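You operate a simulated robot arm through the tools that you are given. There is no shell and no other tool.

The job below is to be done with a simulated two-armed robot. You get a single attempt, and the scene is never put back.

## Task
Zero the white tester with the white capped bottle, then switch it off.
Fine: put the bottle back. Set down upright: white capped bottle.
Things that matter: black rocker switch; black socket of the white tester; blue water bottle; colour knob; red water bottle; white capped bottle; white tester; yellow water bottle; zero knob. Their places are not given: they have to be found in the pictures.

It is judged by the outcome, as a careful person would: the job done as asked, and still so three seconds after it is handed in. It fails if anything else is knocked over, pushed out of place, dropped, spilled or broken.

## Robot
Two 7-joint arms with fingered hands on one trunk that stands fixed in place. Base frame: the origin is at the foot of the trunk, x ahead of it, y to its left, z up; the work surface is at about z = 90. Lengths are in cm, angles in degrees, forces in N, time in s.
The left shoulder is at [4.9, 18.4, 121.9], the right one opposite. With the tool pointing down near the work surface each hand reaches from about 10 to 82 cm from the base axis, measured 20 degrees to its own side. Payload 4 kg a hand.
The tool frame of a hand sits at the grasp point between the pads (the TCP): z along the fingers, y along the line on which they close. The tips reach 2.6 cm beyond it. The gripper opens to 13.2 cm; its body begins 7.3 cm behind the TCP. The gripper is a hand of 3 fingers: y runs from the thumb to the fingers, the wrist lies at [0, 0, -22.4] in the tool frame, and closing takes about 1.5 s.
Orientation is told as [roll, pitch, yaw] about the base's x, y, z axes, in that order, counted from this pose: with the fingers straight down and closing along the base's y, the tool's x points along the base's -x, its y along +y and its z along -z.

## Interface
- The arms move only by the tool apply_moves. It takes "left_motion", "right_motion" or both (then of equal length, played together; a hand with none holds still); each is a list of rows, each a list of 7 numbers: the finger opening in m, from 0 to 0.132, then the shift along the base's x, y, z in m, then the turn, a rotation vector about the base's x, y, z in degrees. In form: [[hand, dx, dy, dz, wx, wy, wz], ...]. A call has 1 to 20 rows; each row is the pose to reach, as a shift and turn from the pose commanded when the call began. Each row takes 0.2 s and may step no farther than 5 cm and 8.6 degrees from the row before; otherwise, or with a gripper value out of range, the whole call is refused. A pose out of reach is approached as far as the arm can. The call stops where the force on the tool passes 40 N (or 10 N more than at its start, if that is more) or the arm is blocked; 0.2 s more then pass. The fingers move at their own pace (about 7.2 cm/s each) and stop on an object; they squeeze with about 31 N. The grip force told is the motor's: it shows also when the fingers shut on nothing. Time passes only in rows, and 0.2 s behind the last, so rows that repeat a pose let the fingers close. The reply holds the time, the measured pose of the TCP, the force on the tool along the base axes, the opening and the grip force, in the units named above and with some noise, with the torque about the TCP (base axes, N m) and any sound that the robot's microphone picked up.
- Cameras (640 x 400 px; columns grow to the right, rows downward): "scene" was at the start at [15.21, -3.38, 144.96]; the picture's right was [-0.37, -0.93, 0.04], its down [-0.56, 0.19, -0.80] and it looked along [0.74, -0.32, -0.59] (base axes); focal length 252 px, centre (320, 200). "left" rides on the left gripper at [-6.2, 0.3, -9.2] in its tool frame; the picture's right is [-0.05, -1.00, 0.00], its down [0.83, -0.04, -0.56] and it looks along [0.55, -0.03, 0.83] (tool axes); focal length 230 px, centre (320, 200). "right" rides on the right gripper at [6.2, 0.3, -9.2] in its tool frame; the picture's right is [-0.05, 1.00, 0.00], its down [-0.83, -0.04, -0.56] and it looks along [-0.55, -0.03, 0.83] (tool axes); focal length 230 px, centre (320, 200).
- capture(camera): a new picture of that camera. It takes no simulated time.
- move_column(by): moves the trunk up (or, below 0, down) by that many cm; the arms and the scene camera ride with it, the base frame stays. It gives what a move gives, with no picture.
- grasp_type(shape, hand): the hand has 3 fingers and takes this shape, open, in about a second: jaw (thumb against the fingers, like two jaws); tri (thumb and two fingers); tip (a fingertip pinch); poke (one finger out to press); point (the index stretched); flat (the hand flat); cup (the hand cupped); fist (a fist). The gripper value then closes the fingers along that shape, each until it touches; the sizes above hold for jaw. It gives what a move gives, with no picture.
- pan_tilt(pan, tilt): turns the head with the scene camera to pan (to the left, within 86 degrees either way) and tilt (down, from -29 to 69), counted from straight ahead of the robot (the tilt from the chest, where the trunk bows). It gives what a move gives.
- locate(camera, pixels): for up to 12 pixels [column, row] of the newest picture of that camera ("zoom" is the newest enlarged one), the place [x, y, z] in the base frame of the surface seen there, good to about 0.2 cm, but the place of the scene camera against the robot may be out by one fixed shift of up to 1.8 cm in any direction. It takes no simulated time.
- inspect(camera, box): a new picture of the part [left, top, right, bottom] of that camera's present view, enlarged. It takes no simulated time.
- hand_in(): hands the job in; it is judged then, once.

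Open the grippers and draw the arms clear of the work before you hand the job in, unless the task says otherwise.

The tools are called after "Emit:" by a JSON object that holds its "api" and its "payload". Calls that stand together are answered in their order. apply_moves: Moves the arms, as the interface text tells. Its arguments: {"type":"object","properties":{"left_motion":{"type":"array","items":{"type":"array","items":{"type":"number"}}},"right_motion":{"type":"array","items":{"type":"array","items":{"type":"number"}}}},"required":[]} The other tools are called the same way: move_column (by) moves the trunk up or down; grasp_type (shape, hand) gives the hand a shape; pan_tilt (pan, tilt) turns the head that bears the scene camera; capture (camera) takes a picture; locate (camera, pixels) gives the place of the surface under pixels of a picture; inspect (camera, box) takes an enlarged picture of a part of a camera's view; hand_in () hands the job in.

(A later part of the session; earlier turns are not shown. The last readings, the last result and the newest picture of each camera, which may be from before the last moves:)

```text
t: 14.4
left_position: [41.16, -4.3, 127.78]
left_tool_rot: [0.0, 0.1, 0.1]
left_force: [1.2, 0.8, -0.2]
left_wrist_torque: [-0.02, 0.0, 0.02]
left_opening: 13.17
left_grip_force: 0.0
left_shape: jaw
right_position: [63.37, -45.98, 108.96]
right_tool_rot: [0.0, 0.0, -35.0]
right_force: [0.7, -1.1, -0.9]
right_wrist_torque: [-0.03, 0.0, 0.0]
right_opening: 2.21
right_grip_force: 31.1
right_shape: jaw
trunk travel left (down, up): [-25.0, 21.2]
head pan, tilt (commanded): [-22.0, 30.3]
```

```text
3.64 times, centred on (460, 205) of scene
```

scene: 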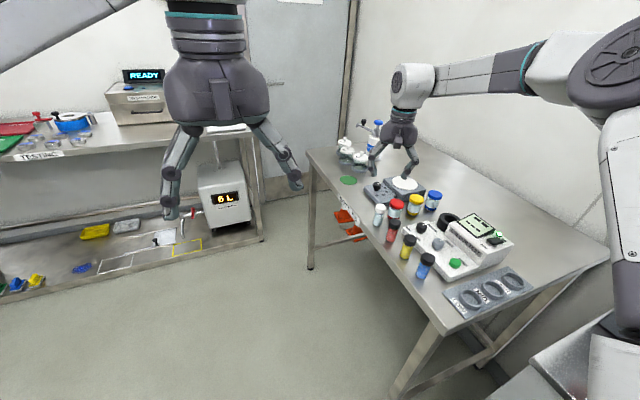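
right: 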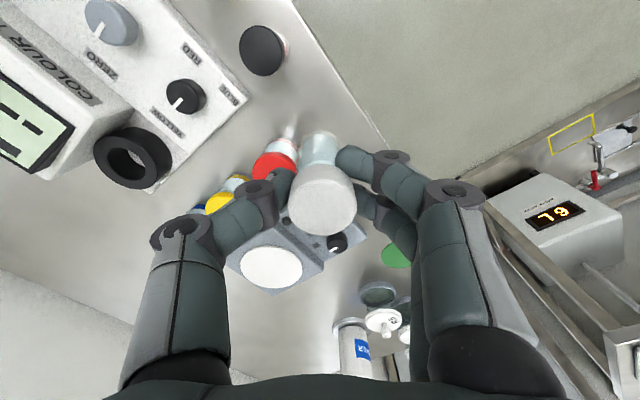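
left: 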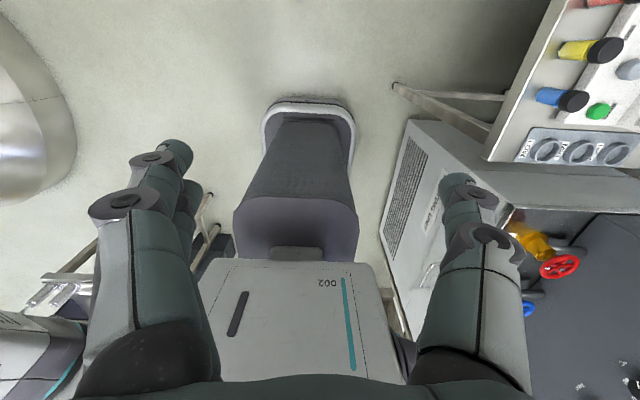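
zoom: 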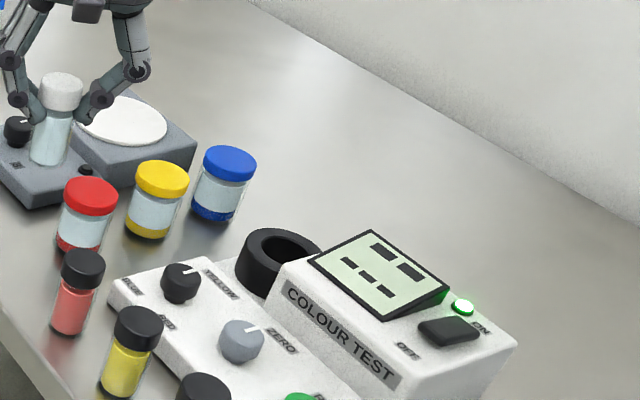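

One step was 5.06 cm, just over the limit. I retry with even, smaller steps.

Emit:
{"api": "apply_moves", "payload": {"right_motion": [[0.01, -0.014, -0.028, 0, 0, 0, 3], [0.01, -0.03, -0.063, 0, 0, 0, 6], [0.01, -0.046, -0.098, 0, 0, 0, 10], [0.01, -0.063, -0.133, 0, 0, 0, 14], [0.01, -0.08, -0.168, 0, 0, 0, 17], [0.01, -0.0965, -0.2018, 0, 0, 0, 20], [0.01, -0.0965, -0.2018, -0.02, 0, 0, 20], [0.01, -0.0965, -0.2018, -0.04, 0, 0, 20], [0.01, -0.0965, -0.2018, -0.04, 0, 0, 20]]}}

Emit:
{"api": "capture", "payload": {"camera": "right"}}

Emit:
{"api": "inspect", "payload": {"camera": "scene", "box": [400, 150, 520, 260]}}

```text
t: 16.4
left_position: [41.09, -4.19, 127.82]
left_tool_rot: [0.0, 0.1, 0.0]
left_force: [0.0, 0.0, 0.1]
left_wrist_torque: [0.01, 0.01, 0.0]
left_opening: 13.19
left_grip_force: 0.0
left_shape: jaw
right_position: [53.85, -66.1, 104.85]
right_tool_rot: [0.0, 0.0, -15.0]
right_force: [-0.6, -0.3, -0.5]
right_wrist_torque: [-0.02, -0.03, -0.01]
right_opening: 2.17
right_grip_force: 30.9
right_shape: jaw
trunk travel left (down, up): [-25.0, 21.2]
head pan, tilt (commanded): [-22.0, 30.3]
```

```text
taken
```

right: 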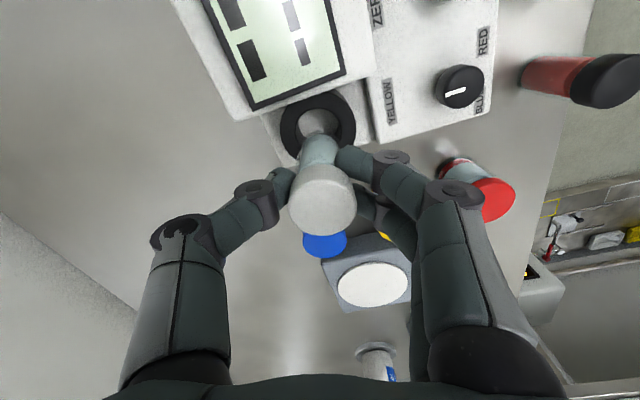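

```text
3.64 times, centred on (460, 205) of scene
```

zoom: 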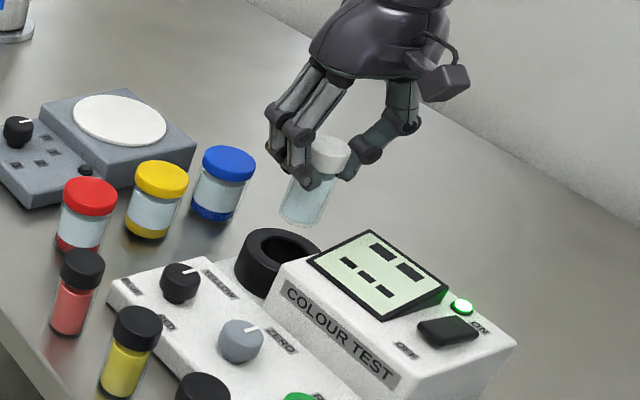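

Ring top predicted at row 92 and column ~320; observed ring spans columns 281–356 with its top at row ~92, so the bottle is over the hole. I enlarge to confirm before lowering.

Emit:
{"api": "inspect", "payload": {"camera": "right", "box": [260, 80, 380, 170]}}

Emit:
{"api": "locate", "payload": {"camera": "zoom", "pixels": [[105, 230], [470, 230], [300, 75], [290, 120], [200, 200], [415, 220], [310, 170], [150, 130], [410, 110], [310, 320], [320, 360], [460, 180]]}}

```text
4.44 times, centred on (320, 125) of right
```

zoom: 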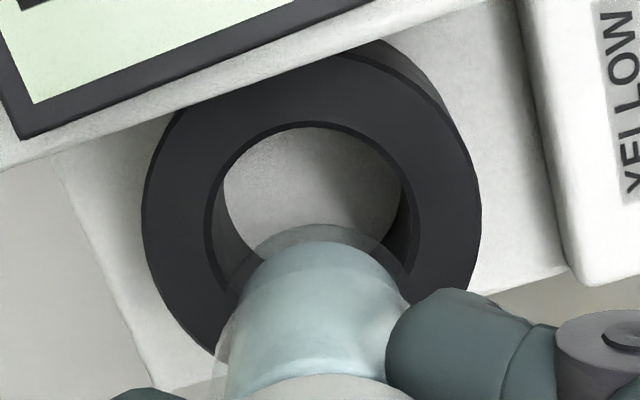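

```text
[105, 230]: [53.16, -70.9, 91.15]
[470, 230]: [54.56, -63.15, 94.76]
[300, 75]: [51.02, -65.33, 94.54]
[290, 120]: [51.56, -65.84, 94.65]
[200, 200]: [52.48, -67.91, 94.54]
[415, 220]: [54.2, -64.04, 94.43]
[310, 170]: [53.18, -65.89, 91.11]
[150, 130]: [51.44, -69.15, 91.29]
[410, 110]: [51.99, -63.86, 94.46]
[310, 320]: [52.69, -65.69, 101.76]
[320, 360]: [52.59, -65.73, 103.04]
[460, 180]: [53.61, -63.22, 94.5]
```

Ring centre is about 0.15 cm left of the tool axis; I correct by -0.1 cm in y and lower the bottle 4.4 cm so its foot just enters the hole, then check force.

Emit:
{"api": "apply_moves", "payload": {"right_motion": [[0.01, 0, -0.001, -0.01, 0, 0, 0], [0.01, 0, -0.001, -0.02, 0, 0, 0], [0.01, 0, -0.001, -0.03, 0, 0, 0], [0.01, 0, -0.001, -0.036, 0, 0, 0], [0.01, 0, -0.001, -0.04, 0, 0, 0], [0.01, 0, -0.001, -0.044, 0, 0, 0]]}}

Emit:
{"api": "capture", "payload": {"camera": "right"}}

Emit:
{"api": "inspect", "payload": {"camera": "scene", "box": [420, 170, 500, 240]}}

```text
t: 17.8
left_position: [41.2, -4.2, 127.79]
left_tool_rot: [0.1, -0.1, 0.1]
left_force: [-0.2, -0.4, 0.0]
left_wrist_torque: [0.0, 0.02, 0.04]
left_opening: 13.21
left_grip_force: 0.2
left_shape: jaw
right_position: [53.82, -66.27, 100.35]
right_tool_rot: [0.0, 0.2, -15.0]
right_force: [-0.1, 0.1, -0.6]
right_wrist_torque: [-0.01, -0.01, 0.0]
right_opening: 2.19
right_grip_force: 31.1
right_shape: jaw
trunk travel left (down, up): [-25.0, 21.2]
head pan, tilt (commanded): [-22.0, 30.3]
```

```text
taken
```

right: 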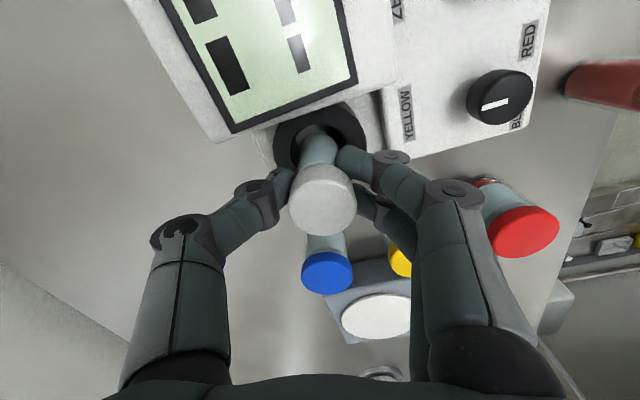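

```text
5.71 times, centred on (460, 205) of scene
```

zoom: 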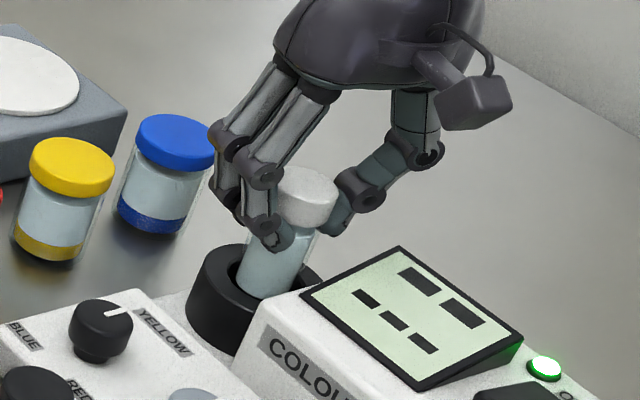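

No contact force and the bottle's foot is in the hole. I lower the remaining 2.1 cm gently.

Emit:
{"api": "apply_moves", "payload": {"right_motion": [[0.01, 0, 0, -0.006, 0, 0, 0], [0.01, 0, 0, -0.011, 0, 0, 0], [0.01, 0, 0, -0.015, 0, 0, 0], [0.01, 0, 0, -0.018, 0, 0, 0], [0.01, 0, 0, -0.02, 0, 0, 0], [0.01, 0, 0, -0.0215, 0, 0, 0]]}}

Emit:
{"api": "capture", "payload": {"camera": "right"}}

Emit:
{"api": "inspect", "payload": {"camera": "scene", "box": [420, 170, 500, 240]}}

```text
t: 19.2
left_position: [41.21, -4.15, 127.77]
left_tool_rot: [0.0, 0.1, 0.1]
left_force: [0.8, -1.0, 0.2]
left_wrist_torque: [0.0, 0.04, 0.0]
left_opening: 13.2
left_grip_force: 0.0
left_shape: jaw
right_position: [53.88, -66.2, 98.25]
right_tool_rot: [0.0, 0.0, -15.0]
right_force: [0.9, 0.7, 0.7]
right_wrist_torque: [-0.02, 0.01, 0.01]
right_opening: 2.22
right_grip_force: 30.5
right_shape: jaw
trunk travel left (down, up): [-25.0, 21.2]
head pan, tilt (commanded): [-22.0, 30.3]
```

```text
taken
```

right: 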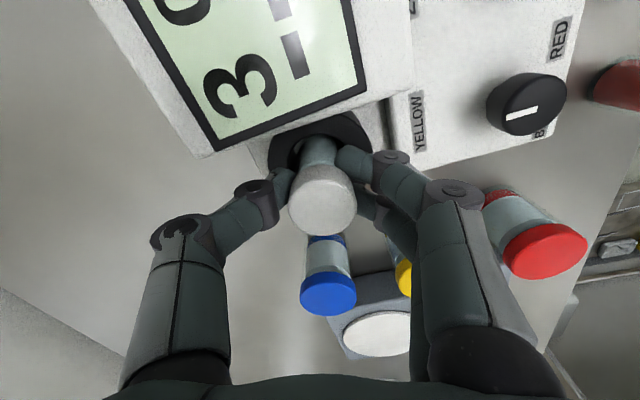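

```text
5.71 times, centred on (460, 205) of scene
```

zoom: 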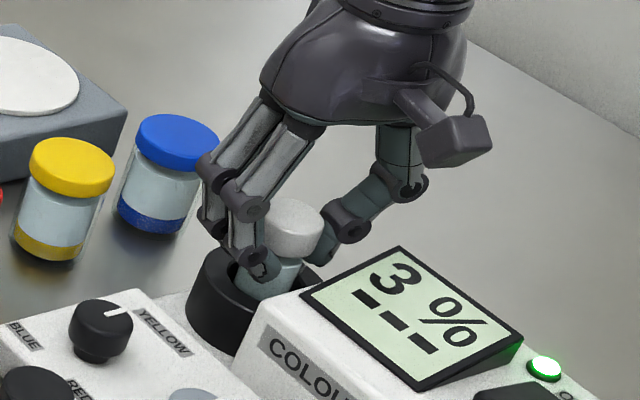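

The display now reads "3 %" over "---", so the tester sees the bottle. I lower 1 mm more, open the fingers to 5 cm and raise the hand straight up.

Emit:
{"api": "apply_moves", "payload": {"right_motion": [[0.01, 0, 0, -0.001, 0, 0, 0], [0.025, 0, 0, -0.001, 0, 0, 0], [0.035, 0, 0, -0.001, 0, 0, 0], [0.045, 0, 0, -0.001, 0, 0, 0], [0.05, 0, 0, -0.001, 0, 0, 0], [0.05, 0, 0, -0.001, 0, 0, 0], [0.05, 0, 0, 0.01, 0, 0, 0], [0.05, 0, 0, 0.03, 0, 0, 0], [0.05, 0, 0, 0.06, 0, 0, 0], [0.05, 0, 0, 0.1, 0, 0, 0], [0.05, 0, 0, 0.14, 0, 0, 0]]}}

Emit:
{"api": "capture", "payload": {"camera": "right"}}

Emit:
{"api": "inspect", "payload": {"camera": "scene", "box": [390, 170, 530, 280]}}

```text
t: 21.6
left_position: [41.12, -4.2, 127.83]
left_tool_rot: [-0.1, -0.1, 0.1]
left_force: [0.9, -0.1, 0.5]
left_wrist_torque: [-0.01, 0.0, 0.0]
left_opening: 13.16
left_grip_force: 0.1
left_shape: jaw
right_position: [53.9, -66.38, 112.37]
right_tool_rot: [0.0, 0.0, -15.0]
right_force: [0.1, -0.3, 0.6]
right_wrist_torque: [0.02, -0.04, 0.0]
right_opening: 4.96
right_grip_force: 0.0
right_shape: jaw
trunk travel left (down, up): [-25.0, 21.2]
head pan, tilt (commanded): [-22.0, 30.3]
```

```text
taken
```

right: 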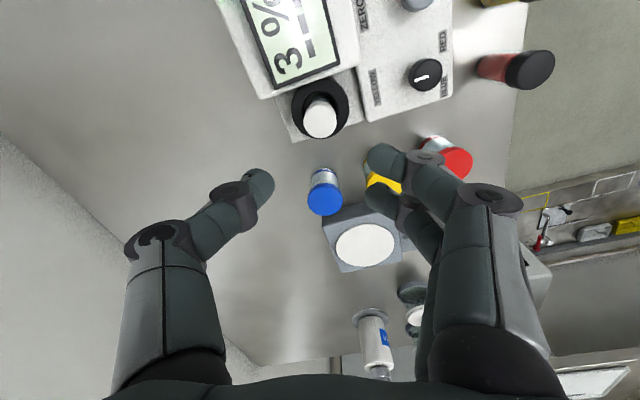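

```text
3.64 times, centred on (460, 225) of scene
```

zoom: 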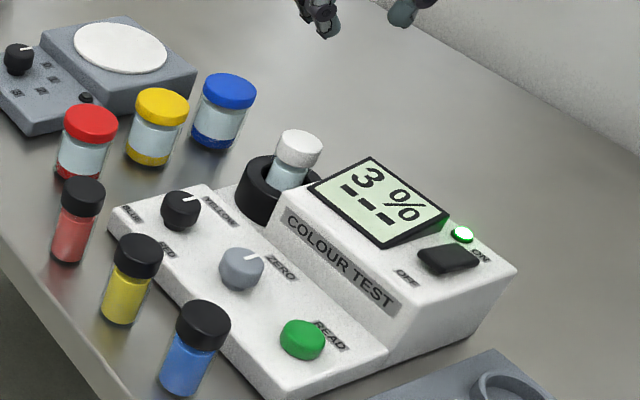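

The bottle stands upright in the socket and the display shows "3 %", so the zero knob must be turned until it reads 0. I move above the zero knob (≈46.6, -54.5) with the hand turned to yaw -50°.

Emit:
{"api": "apply_moves", "payload": {"right_motion": [[0.05, 0, 0, 0.01, 0, 0, -5], [0.05, -0.015, 0.03, 0.01, 0, 0, -11], [0.05, -0.03, 0.06, 0.0, 0, 0, -17], [0.05, -0.045, 0.09, -0.01, 0, 0, -23], [0.045, -0.06, 0.11, -0.02, 0, 0, -29], [0.045, -0.073, 0.119, -0.03, 0, 0, -35], [0.045, -0.073, 0.119, -0.03, 0, 0, -35]]}}

Emit:
{"api": "capture", "payload": {"camera": "right"}}

Emit:
{"api": "capture", "payload": {"camera": "scene"}}

```text
t: 23.2
left_position: [41.27, -4.17, 127.8]
left_tool_rot: [0.0, 0.0, -0.1]
left_force: [-0.3, 0.1, -0.2]
left_wrist_torque: [-0.01, -0.01, -0.02]
left_opening: 13.19
left_grip_force: 0.1
left_shape: jaw
right_position: [46.4, -54.21, 109.28]
right_tool_rot: [0.0, 0.0, -50.1]
right_force: [0.6, 0.1, 1.2]
right_wrist_torque: [-0.02, 0.03, 0.01]
right_opening: 4.53
right_grip_force: 0.1
right_shape: jaw
trunk travel left (down, up): [-25.0, 21.2]
head pan, tilt (commanded): [-22.0, 30.3]
```

```text
taken
```

right: 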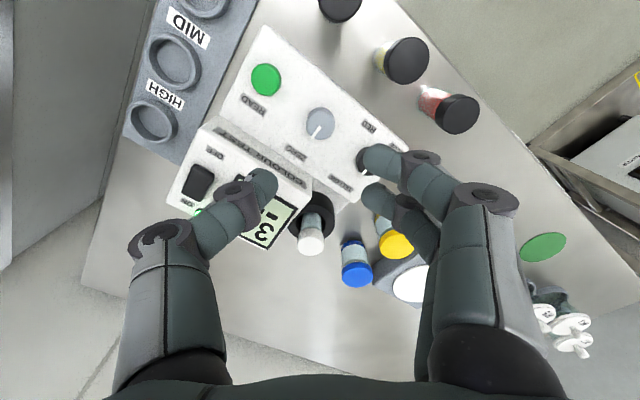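

```text
taken
```

scene: 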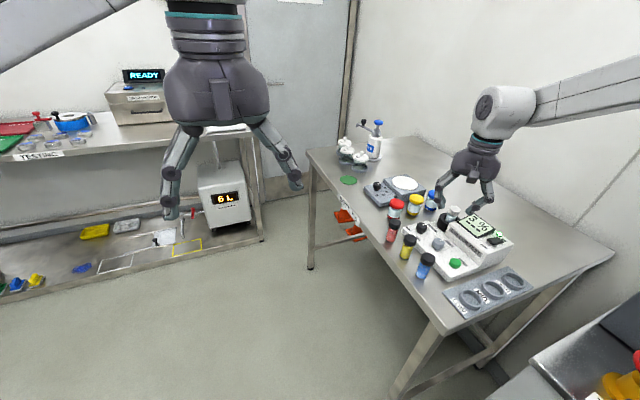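

The knob is at (320,122) in the right view, on the tool axis. I enlarge and locate its rim and deck.

Emit:
{"api": "inspect", "payload": {"camera": "right", "box": [240, 70, 400, 210]}}

Emit:
{"api": "locate", "payload": {"camera": "zoom", "pixels": [[320, 160], [285, 155], [355, 155], [320, 125], [320, 190], [345, 130], [318, 192], [325, 205], [270, 190], [390, 190], [250, 80], [440, 200]]}}

```text
2.86 times, centred on (320, 140) of right
```

zoom: 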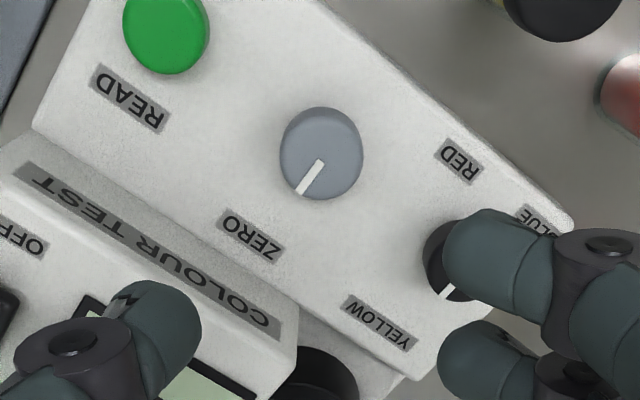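

```text
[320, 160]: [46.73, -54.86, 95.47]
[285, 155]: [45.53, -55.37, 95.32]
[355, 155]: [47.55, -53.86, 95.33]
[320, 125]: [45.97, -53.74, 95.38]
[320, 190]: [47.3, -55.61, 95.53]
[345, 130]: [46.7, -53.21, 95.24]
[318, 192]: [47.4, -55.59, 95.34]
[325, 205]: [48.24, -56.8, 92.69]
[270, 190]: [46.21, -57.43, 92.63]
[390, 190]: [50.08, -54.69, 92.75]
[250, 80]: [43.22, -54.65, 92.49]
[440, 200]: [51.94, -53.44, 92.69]
```

Knob centre is about (46.62, -54.63), top z 95.4, deck 92.7. I check where the neighbouring bottles stand before coming down.

Emit:
{"api": "locate", "payload": {"camera": "right", "pixels": [[407, 60], [425, 62], [407, 78], [340, 8], [357, 8], [340, 20], [457, 112], [265, 79], [268, 195], [383, 158], [378, 195], [250, 180]]}}

Emit:
{"api": "inspect", "payload": {"camera": "scene", "box": [380, 140, 520, 270]}}

```text
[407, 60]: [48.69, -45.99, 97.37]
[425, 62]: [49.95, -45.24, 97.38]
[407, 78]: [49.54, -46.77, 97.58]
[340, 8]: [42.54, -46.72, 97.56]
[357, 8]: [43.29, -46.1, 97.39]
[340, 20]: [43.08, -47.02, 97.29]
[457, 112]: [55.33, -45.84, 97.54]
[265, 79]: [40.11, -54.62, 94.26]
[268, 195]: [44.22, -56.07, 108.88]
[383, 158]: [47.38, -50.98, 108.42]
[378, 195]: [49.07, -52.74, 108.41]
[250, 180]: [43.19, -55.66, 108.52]
```

```text
3.08 times, centred on (450, 205) of scene
```

zoom: 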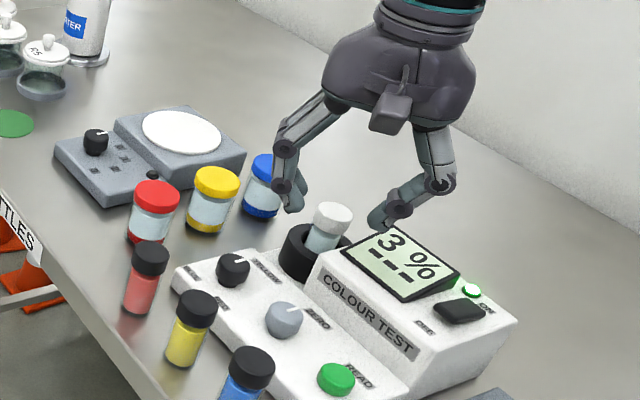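

The yellow bottle (48.9, -46.1) and blue one leave over 1 cm clearance. I centre on the knob and descend to TCP z≈95.9, tips just above the deck.

Emit:
{"api": "apply_moves", "payload": {"right_motion": [[0.045, 0.0022, -0.0042, -0.03, 0, 0, 0], [0.045, 0.0022, -0.0042, -0.06, 0, 0, 0], [0.045, 0.0022, -0.0042, -0.09, 0, 0, 0], [0.045, 0.0022, -0.0042, -0.11, 0, 0, 0], [0.045, 0.0022, -0.0042, -0.125, 0, 0, 0], [0.045, 0.0022, -0.0042, -0.134, 0, 0, 0], [0.045, 0.0022, -0.0042, -0.134, 0, 0, 0]]}}

Emit:
{"api": "capture", "payload": {"camera": "right"}}

Emit:
{"api": "inspect", "payload": {"camera": "scene", "box": [390, 180, 510, 280]}}

```text
t: 24.8
left_position: [41.24, -4.29, 127.89]
left_tool_rot: [-0.1, 0.0, 0.1]
left_force: [0.2, 0.7, -0.1]
left_wrist_torque: [-0.01, 0.01, 0.0]
left_opening: 13.19
left_grip_force: 0.0
left_shape: jaw
right_position: [46.61, -54.86, 95.94]
right_tool_rot: [-0.1, 0.0, -50.0]
right_force: [-0.3, 0.0, 0.4]
right_wrist_torque: [-0.02, 0.02, -0.04]
right_opening: 4.57
right_grip_force: 0.1
right_shape: jaw
trunk travel left (down, up): [-25.0, 21.2]
head pan, tilt (commanded): [-22.0, 30.3]
```

```text
taken
```

right: 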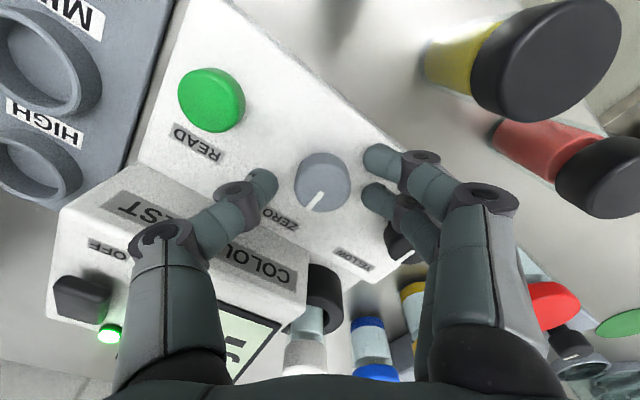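

```text
4.00 times, centred on (450, 230) of scene
```

zoom: 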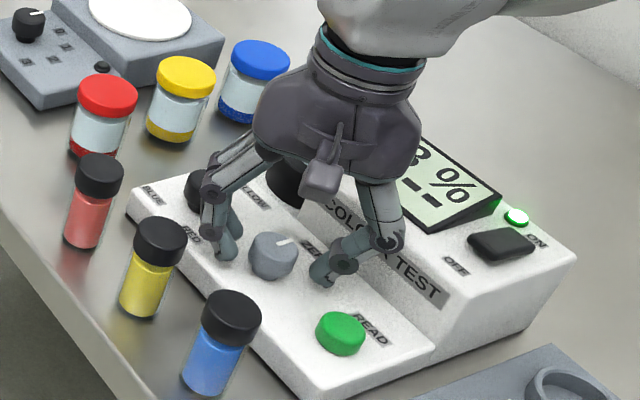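

Thumb and fingers straddle the knob at (323,183) and the display's "3" is still partly visible to the scene camera. I close on the knob.

Emit:
{"api": "apply_moves", "payload": {"right_motion": [[0.035, 0, 0.001, 0, 0, 0, 0], [0.03, 0, 0.001, 0, 0, 0, 0], [0.025, 0, 0.001, 0, 0, 0, 0], [0.02, 0, 0.001, 0, 0, 0, 0], [0.015, 0, 0.001, 0, 0, 0, 0], [0.01, 0, 0.001, 0, 0, 0, 0]]}}

Emit:
{"api": "capture", "payload": {"camera": "right"}}

Emit:
{"api": "inspect", "payload": {"camera": "scene", "box": [390, 180, 510, 280]}}

```text
t: 26.2
left_position: [41.2, -4.23, 127.84]
left_tool_rot: [0.0, 0.1, 0.0]
left_force: [0.3, -0.9, 0.8]
left_wrist_torque: [-0.02, 0.01, 0.01]
left_opening: 13.18
left_grip_force: 0.1
left_shape: jaw
right_position: [46.59, -54.68, 95.9]
right_tool_rot: [0.0, 0.0, -50.0]
right_force: [-0.5, -0.3, -1.8]
right_wrist_torque: [0.01, 0.03, -0.02]
right_opening: 1.95
right_grip_force: 31.0
right_shape: jaw
trunk travel left (down, up): [-25.0, 21.2]
head pan, tilt (commanded): [-22.0, 30.3]
```

```text
taken
```

right: 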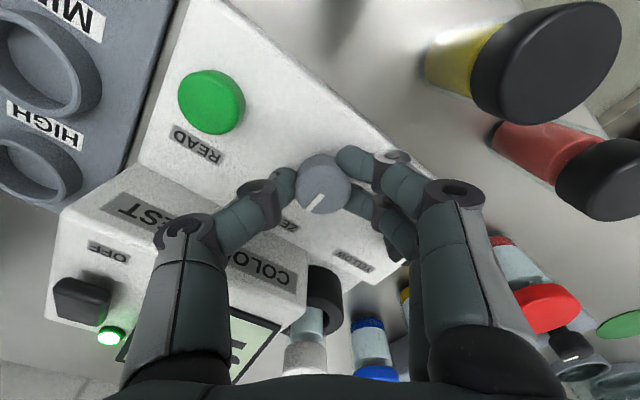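

```text
4.00 times, centred on (450, 230) of scene
```

zoom: 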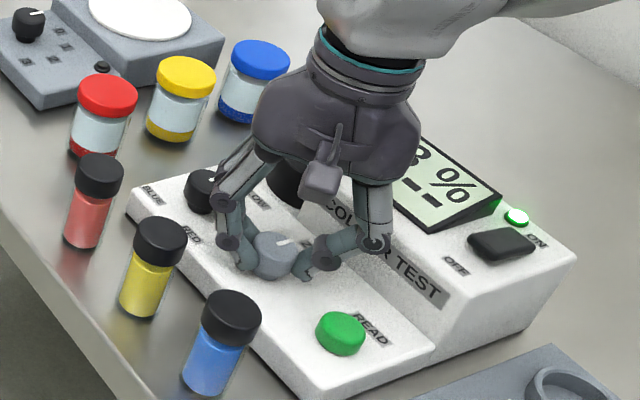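

The knob is gripped (31 N). I turn it a small 6° clockwise as a trial and watch the display.

Emit:
{"api": "apply_moves", "payload": {"right_motion": [[0.01, 0, 0, 0, 0, 0, -3], [0.01, 0, 0, 0, 0, 0, -6], [0.01, 0, 0, 0, 0, 0, -6]]}}

Emit:
{"api": "inspect", "payload": {"camera": "scene", "box": [430, 200, 510, 260]}}

Emit:
{"api": "capture", "payload": {"camera": "right"}}

```text
t: 27.0
left_position: [41.25, -4.25, 127.85]
left_tool_rot: [-0.1, 0.0, 0.0]
left_force: [-0.8, -0.7, -0.1]
left_wrist_torque: [0.0, 0.0, -0.01]
left_opening: 13.19
left_grip_force: 0.0
left_shape: jaw
right_position: [46.67, -54.72, 95.97]
right_tool_rot: [0.0, 0.1, -56.1]
right_force: [-2.0, 0.0, -1.6]
right_wrist_torque: [0.02, -0.01, 0.0]
right_opening: 1.96
right_grip_force: 31.1
right_shape: jaw
trunk travel left (down, up): [-25.0, 21.2]
head pan, tilt (commanded): [-22.0, 30.3]
```

```text
6.67 times, centred on (470, 230) of scene
```

zoom: 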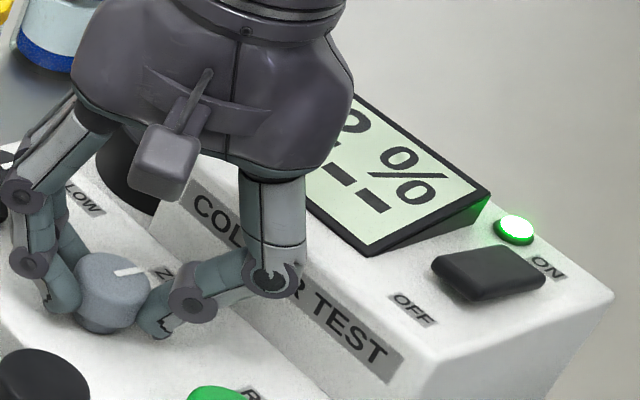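

```text
taken
```

right: 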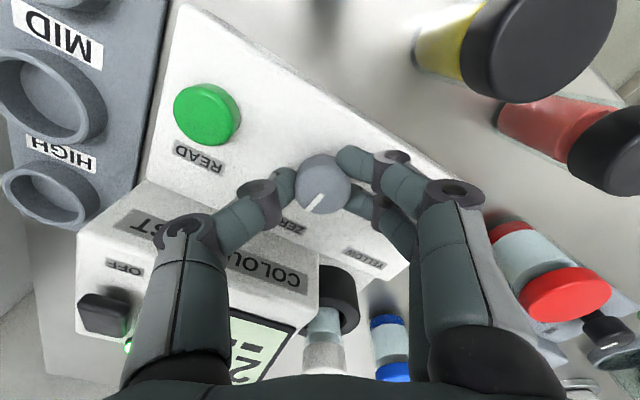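

The display went from 3 % to 2 %, so clockwise lowers it. I continue another 6°.

Emit:
{"api": "apply_moves", "payload": {"right_motion": [[0.01, 0, 0, 0, 0, 0, -3], [0.01, 0, 0, 0, 0, 0, -6], [0.01, 0, 0, 0, 0, 0, -6]]}}

Emit:
{"api": "inspect", "payload": {"camera": "scene", "box": [430, 200, 510, 260]}}

Emit:
{"api": "inspect", "payload": {"camera": "right", "box": [200, 280, 340, 400]}}

```text
t: 27.8
left_position: [41.13, -4.24, 127.78]
left_tool_rot: [-0.1, 0.0, 0.0]
left_force: [0.4, -0.3, -1.3]
left_wrist_torque: [-0.01, 0.01, 0.0]
left_opening: 13.17
left_grip_force: 0.1
left_shape: jaw
right_position: [46.73, -54.68, 95.96]
right_tool_rot: [0.0, 0.1, -62.1]
right_force: [-3.5, -1.1, -2.2]
right_wrist_torque: [0.0, 0.06, 0.0]
right_opening: 1.95
right_grip_force: 30.9
right_shape: jaw
trunk travel left (down, up): [-25.0, 21.2]
head pan, tilt (commanded): [-22.0, 30.3]
```

```text
6.67 times, centred on (470, 230) of scene
```

zoom: 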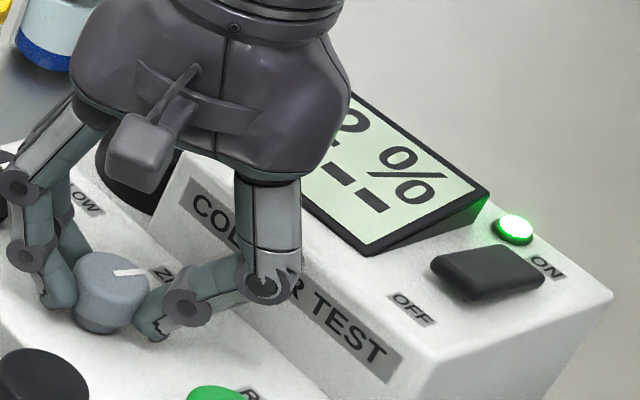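

```text
3.33 times, centred on (270, 340) of right
```

zoom: 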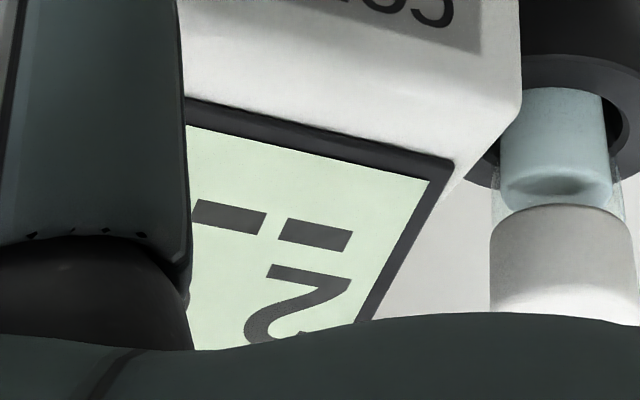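

Still "2 %" after 12° total; I continue another 6°, watching the right-camera view of the digit.

Emit:
{"api": "apply_moves", "payload": {"right_motion": [[0.01, 0, 0, 0, 0, 0, -3], [0.01, 0, 0, 0, 0, 0, -6], [0.01, 0, 0, 0, 0, 0, -6]]}}

Emit:
{"api": "inspect", "payload": {"camera": "scene", "box": [430, 200, 510, 260]}}

Emit:
{"api": "inspect", "payload": {"camera": "right", "box": [200, 280, 340, 400]}}

```text
t: 28.6
left_position: [41.1, -4.17, 127.91]
left_tool_rot: [0.0, 0.0, 0.0]
left_force: [-0.8, -0.2, -0.6]
left_wrist_torque: [0.02, 0.01, 0.01]
left_opening: 13.19
left_grip_force: 0.1
left_shape: jaw
right_position: [46.65, -54.61, 95.97]
right_tool_rot: [0.0, -0.1, -68.0]
right_force: [-3.0, -0.6, 0.1]
right_wrist_torque: [-0.02, 0.08, -0.04]
right_opening: 1.98
right_grip_force: 30.7
right_shape: jaw
trunk travel left (down, up): [-25.0, 21.2]
head pan, tilt (commanded): [-22.0, 30.3]
```

```text
6.67 times, centred on (470, 230) of scene
```

zoom: 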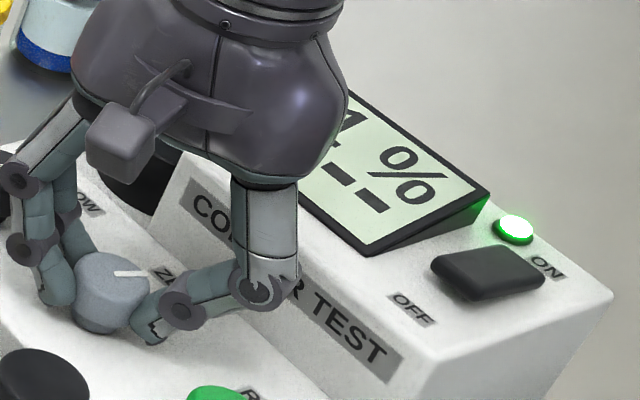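

```text
3.33 times, centred on (270, 340) of right
```

zoom: 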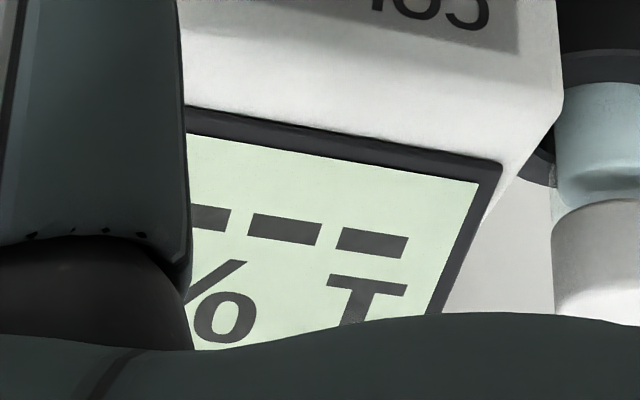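

Now it reads "1 %". I go on in smaller steps to find where it turns to 0.

Emit:
{"api": "apply_moves", "payload": {"right_motion": [[0.01, 0, 0, 0, 0, 0, -2], [0.01, 0, 0, 0, 0, 0, -4], [0.01, 0, 0, 0, 0, 0, -4]]}}

Emit:
{"api": "inspect", "payload": {"camera": "scene", "box": [450, 205, 500, 245]}}

Emit:
{"api": "inspect", "payload": {"camera": "right", "box": [200, 280, 340, 400]}}

```text
t: 29.4
left_position: [40.95, -4.21, 127.97]
left_tool_rot: [0.0, 0.0, 0.1]
left_force: [-0.4, 0.8, -0.6]
left_wrist_torque: [0.0, 0.03, -0.02]
left_opening: 13.17
left_grip_force: 0.1
left_shape: jaw
right_position: [46.71, -54.69, 96.02]
right_tool_rot: [0.1, 0.0, -72.1]
right_force: [-3.2, -0.3, 4.7]
right_wrist_torque: [-0.01, 0.0, -0.02]
right_opening: 1.99
right_grip_force: 31.2
right_shape: jaw
trunk travel left (down, up): [-25.0, 21.2]
head pan, tilt (commanded): [-22.0, 30.3]
```

```text
10.00 times, centred on (475, 225) of scene
```

zoom: 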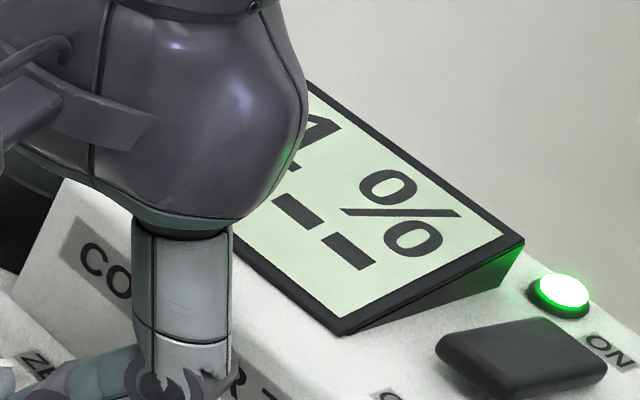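

```text
3.33 times, centred on (270, 340) of right
```

zoom: 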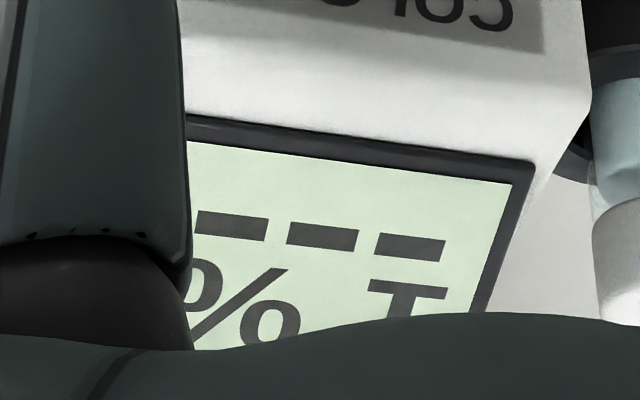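

Still "1 %" at 22° total. I turn another 4°.

Emit:
{"api": "apply_moves", "payload": {"right_motion": [[0.01, 0, 0, 0, 0, 0, -2], [0.01, 0, 0, 0, 0, 0, -4], [0.01, 0, 0, 0, 0, 0, -4]]}}

Emit:
{"api": "inspect", "payload": {"camera": "scene", "box": [450, 205, 500, 245]}}

Emit:
{"api": "inspect", "payload": {"camera": "right", "box": [200, 280, 340, 400]}}

```text
t: 30.2
left_position: [41.09, -4.26, 127.89]
left_tool_rot: [0.0, 0.1, 0.0]
left_force: [0.9, 0.0, -0.2]
left_wrist_torque: [0.0, 0.0, -0.03]
left_opening: 13.2
left_grip_force: 0.2
left_shape: jaw
right_position: [46.59, -54.48, 95.88]
right_tool_rot: [-0.1, 0.0, -76.0]
right_force: [-2.8, -1.5, 2.8]
right_wrist_torque: [-0.03, 0.06, -0.01]
right_opening: 1.95
right_grip_force: 31.2
right_shape: jaw
trunk travel left (down, up): [-25.0, 21.2]
head pan, tilt (commanded): [-22.0, 30.3]
```

```text
10.00 times, centred on (475, 225) of scene
```

zoom: 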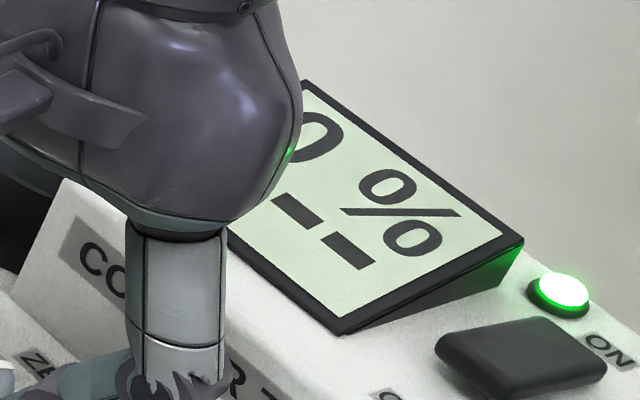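

```text
3.33 times, centred on (270, 340) of right
```

zoom: 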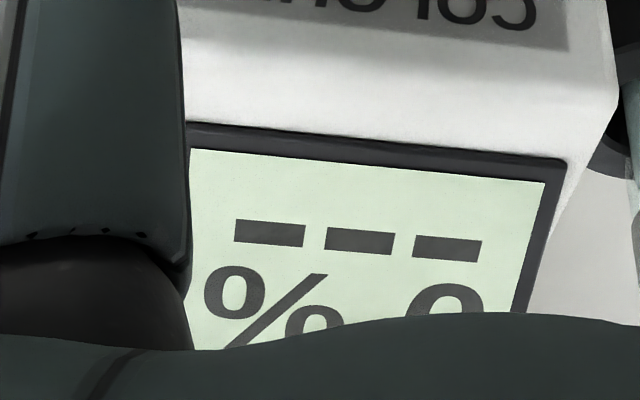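

It reads "0 %" at 26° total. Since one percent spans about 10°, I turn 3° more to sit in the middle of the zero band.

Emit:
{"api": "apply_moves", "payload": {"right_motion": [[0.01, 0, 0, 0, 0, 0, -1.5], [0.01, 0, 0, 0, 0, 0, -3], [0.01, 0, 0, 0, 0, 0, -3]]}}

Emit:
{"api": "inspect", "payload": {"camera": "scene", "box": [450, 205, 500, 245]}}

Emit:
{"api": "capture", "payload": {"camera": "right"}}

```text
t: 31.0
left_position: [41.09, -4.19, 127.88]
left_tool_rot: [0.0, 0.0, 0.0]
left_force: [0.1, -0.2, 0.1]
left_wrist_torque: [0.01, -0.03, 0.04]
left_opening: 13.19
left_grip_force: 0.1
left_shape: jaw
right_position: [46.78, -54.65, 96.04]
right_tool_rot: [0.0, 0.0, -79.1]
right_force: [-2.5, -1.2, -0.2]
right_wrist_torque: [-0.06, 0.05, 0.02]
right_opening: 1.94
right_grip_force: 31.6
right_shape: jaw
trunk travel left (down, up): [-25.0, 21.2]
head pan, tilt (commanded): [-22.0, 30.3]
```

```text
10.00 times, centred on (475, 225) of scene
```

zoom: 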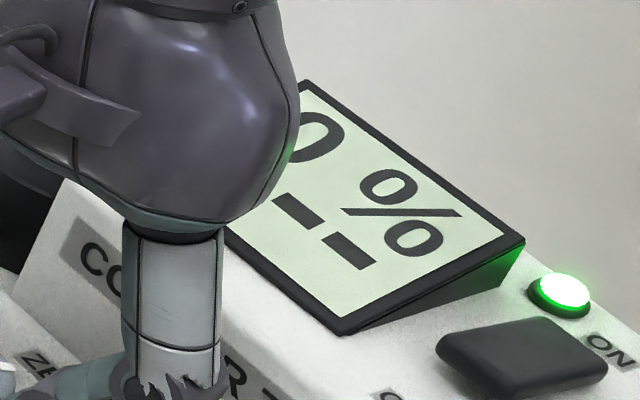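

```text
taken
```

right: 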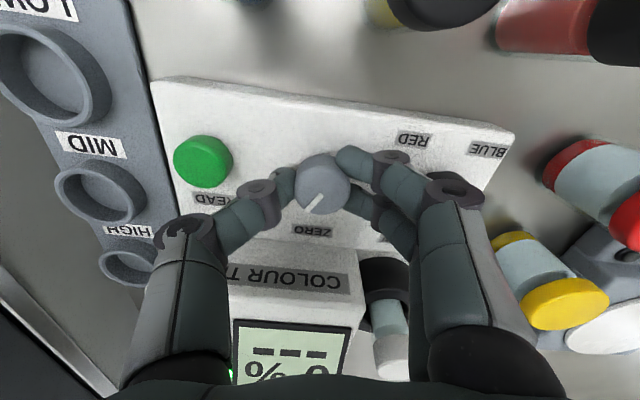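

The screen holds "0 %". I open the fingers gently to 3.6 cm, rise straight up and verify the reading.

Emit:
{"api": "apply_moves", "payload": {"right_motion": [[0.025, 0, 0, 0, 0, 0, 0], [0.03, 0, 0, 0, 0, 0, 0], [0.036, 0, 0, 0, 0, 0, 0], [0.036, 0, 0, 0, 0, 0, 0], [0.036, 0, 0, 0.01, 0, 0, 0], [0.036, 0, 0, 0.03, 0, 0, 0], [0.036, 0, 0, 0.06, 0, 0, 0], [0.036, 0, 0, 0.1, 0, 0, 0], [0.036, 0, 0, 0.14, 0, 0, 0], [0.036, 0, 0, 0.16, 0, 0, 0]]}}

Emit:
{"api": "inspect", "payload": {"camera": "scene", "box": [390, 170, 530, 280]}}

Emit:
{"api": "capture", "payload": {"camera": "right"}}

```text
t: 33.2
left_position: [41.21, -4.26, 127.82]
left_tool_rot: [0.0, 0.0, 0.0]
left_force: [0.8, 0.0, 0.4]
left_wrist_torque: [-0.01, 0.03, 0.02]
left_opening: 13.18
left_grip_force: 0.0
left_shape: jaw
right_position: [46.76, -54.76, 112.21]
right_tool_rot: [-0.2, 0.0, -79.2]
right_force: [-0.2, -0.1, -0.5]
right_wrist_torque: [0.0, -0.01, 0.02]
right_opening: 3.56
right_grip_force: 0.0
right_shape: jaw
trunk travel left (down, up): [-25.0, 21.2]
head pan, tilt (commanded): [-22.0, 30.3]
```

```text
3.64 times, centred on (460, 225) of scene
```

zoom: 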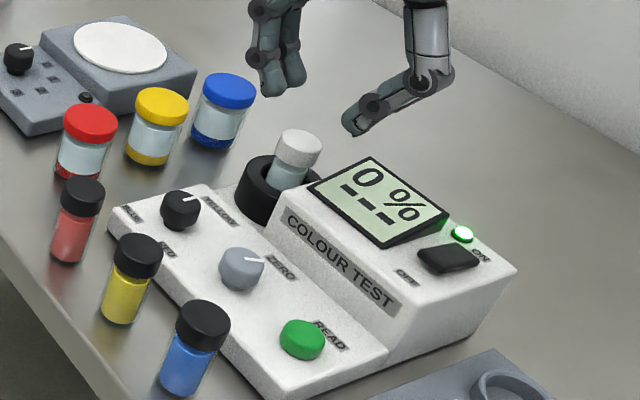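

```text
taken
```

right: 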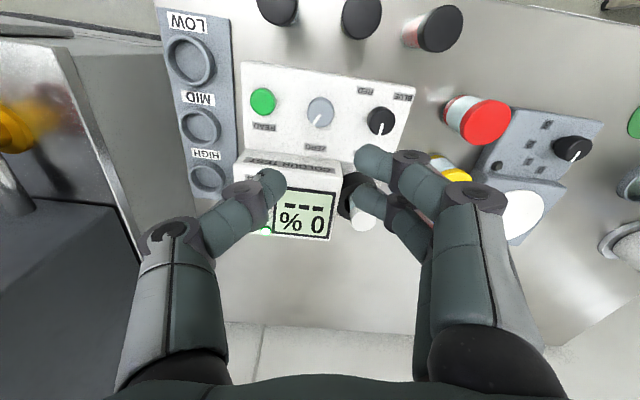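

The screen shows "0 %" steadily with the bottle in the socket: zeroed. I move back above the bottle in the socket, turning the hand to yaw -15°.

Emit:
{"api": "apply_moves", "payload": {"right_motion": [[0.045, 0, 0, 0.01, 0, 0, 8], [0.05, 0.01, -0.015, 0.01, 0, 0, 16], [0.05, 0.02, -0.03, 0.01, 0, 0, 24], [0.05, 0.03, -0.05, 0.01, 0, 0, 32], [0.05, 0.04, -0.07, 0.01, 0, 0, 40], [0.05, 0.052, -0.09, 0.005, 0, 0, 48], [0.05, 0.062, -0.105, 0.0, 0, 0, 56], [0.05, 0.071, -0.1145, 0.0, 0, 0, 64], [0.05, 0.071, -0.1145, 0.0, 0, 0, 64]]}}

Emit:
{"api": "capture", "payload": {"camera": "right"}}

Emit:
{"api": "inspect", "payload": {"camera": "right", "box": [250, 60, 390, 180]}}

Emit:
{"api": "locate", "payload": {"camera": "zoom", "pixels": [[320, 195], [320, 220], [320, 170], [280, 200], [350, 200], [250, 200], [400, 200], [320, 110], [300, 190], [340, 190], [330, 210], [310, 210]]}}

```text
t: 35.2
left_position: [41.12, -4.2, 128.03]
left_tool_rot: [0.0, 0.0, 0.0]
left_force: [-0.4, -1.0, -0.5]
left_wrist_torque: [0.03, -0.01, -0.03]
left_opening: 13.19
left_grip_force: 0.1
left_shape: jaw
right_position: [53.92, -66.09, 111.89]
right_tool_rot: [0.0, 0.0, -14.9]
right_force: [-0.3, 0.2, 0.0]
right_wrist_torque: [0.01, -0.01, 0.02]
right_opening: 4.96
right_grip_force: 0.1
right_shape: jaw
trunk travel left (down, up): [-25.0, 21.2]
head pan, tilt (commanded): [-22.0, 30.3]
```

```text
taken
```

right: 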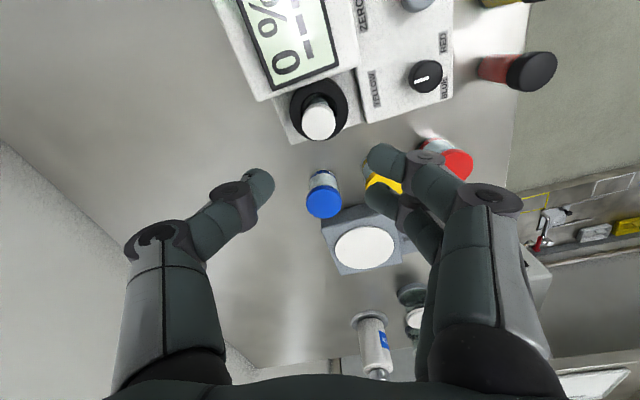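

```text
3.33 times, centred on (320, 120) of right
```

zoom: 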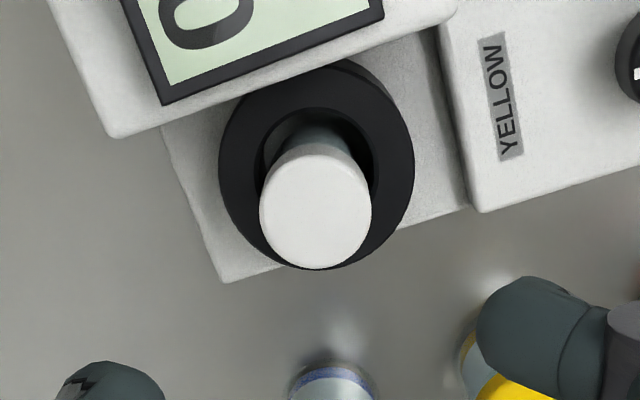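

```text
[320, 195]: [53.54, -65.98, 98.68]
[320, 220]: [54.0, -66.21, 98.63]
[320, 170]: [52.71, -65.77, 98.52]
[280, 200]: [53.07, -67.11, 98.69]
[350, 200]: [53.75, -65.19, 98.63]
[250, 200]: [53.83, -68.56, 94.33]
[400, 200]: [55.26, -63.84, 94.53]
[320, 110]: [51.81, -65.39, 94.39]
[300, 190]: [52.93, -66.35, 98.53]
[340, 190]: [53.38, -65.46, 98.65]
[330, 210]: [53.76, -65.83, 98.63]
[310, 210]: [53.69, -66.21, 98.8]
```

Cap centre is at about (53.8, -66.15, 98.65), on the tool axis. I descend to TCP z≈98.15 with 5 cm opening.

Emit:
{"api": "apply_moves", "payload": {"right_motion": [[0.05, -0.001, -0.0005, -0.03, 0, 0, 0], [0.05, -0.001, -0.0005, -0.06, 0, 0, 0], [0.05, -0.001, -0.0005, -0.09, 0, 0, 0], [0.05, -0.001, -0.0005, -0.11, 0, 0, 0], [0.05, -0.001, -0.0005, -0.125, 0, 0, 0], [0.05, -0.001, -0.0005, -0.1375, 0, 0, 0], [0.05, -0.001, -0.0005, -0.1375, 0, 0, 0]]}}

Emit:
{"api": "capture", "payload": {"camera": "right"}}

Emit:
{"api": "inspect", "payload": {"camera": "scene", "box": [420, 170, 500, 240]}}

```text
t: 36.8
left_position: [41.37, -4.12, 127.87]
left_tool_rot: [-0.1, -0.1, 0.0]
left_force: [0.3, -0.4, 0.6]
left_wrist_torque: [-0.01, 0.03, 0.0]
left_opening: 13.18
left_grip_force: 0.0
left_shape: jaw
right_position: [53.77, -66.08, 98.04]
right_tool_rot: [0.1, 0.0, -15.0]
right_force: [1.5, 0.8, 0.7]
right_wrist_torque: [-0.02, 0.03, -0.01]
right_opening: 4.98
right_grip_force: 0.1
right_shape: jaw
trunk travel left (down, up): [-25.0, 21.2]
head pan, tilt (commanded): [-22.0, 30.3]
```

```text
taken
```

right: 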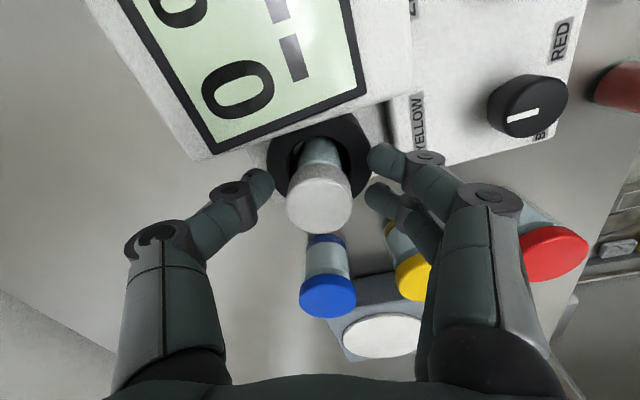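

```text
5.71 times, centred on (460, 205) of scene
```

zoom: 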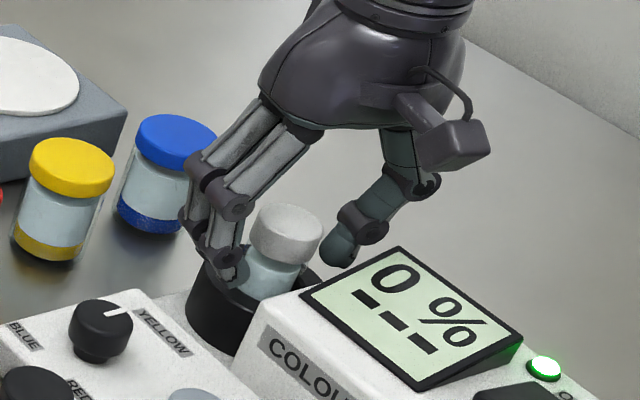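

The bottle is between the fingers and the display still reads "0 %". I close the grip.

Emit:
{"api": "apply_moves", "payload": {"right_motion": [[0.04, 0, -0.0005, 0, 0, 0, 0], [0.03, 0, -0.0005, 0, 0, 0, 0], [0.025, 0, -0.0005, 0, 0, 0, 0], [0.02, 0, -0.0005, 0, 0, 0, 0], [0.015, 0, -0.0005, 0, 0, 0, 0], [0.01, 0, -0.0005, 0, 0, 0, 0], [0.01, 0, -0.0005, 0, 0, 0, 0]]}}

Emit:
{"api": "capture", "payload": {"camera": "right"}}

Emit:
{"api": "inspect", "payload": {"camera": "scene", "box": [420, 170, 500, 240]}}

```text
t: 38.4
left_position: [41.21, -4.25, 127.72]
left_tool_rot: [0.0, 0.0, 0.0]
left_force: [0.1, 0.0, -0.7]
left_wrist_torque: [0.0, -0.01, -0.01]
left_opening: 13.18
left_grip_force: 0.0
left_shape: jaw
right_position: [53.77, -66.2, 98.19]
right_tool_rot: [0.0, 0.0, -15.0]
right_force: [-0.1, -0.3, -0.5]
right_wrist_torque: [0.0, 0.01, -0.01]
right_opening: 2.23
right_grip_force: 30.8
right_shape: jaw
trunk travel left (down, up): [-25.0, 21.2]
head pan, tilt (commanded): [-22.0, 30.3]
```

```text
taken
```

right: 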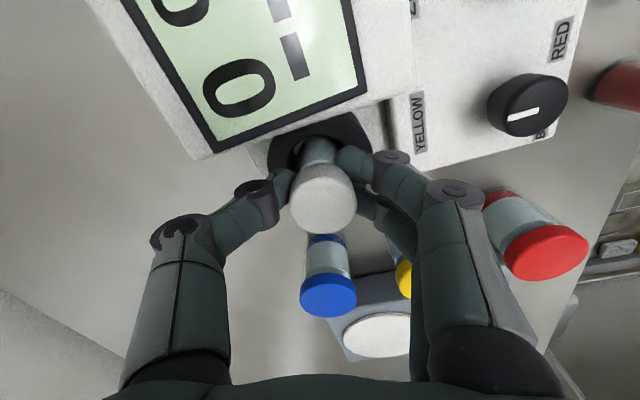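

```text
5.71 times, centred on (460, 205) of scene
```

zoom: 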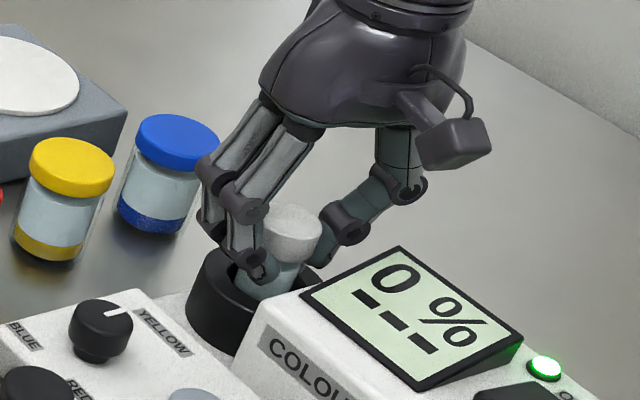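

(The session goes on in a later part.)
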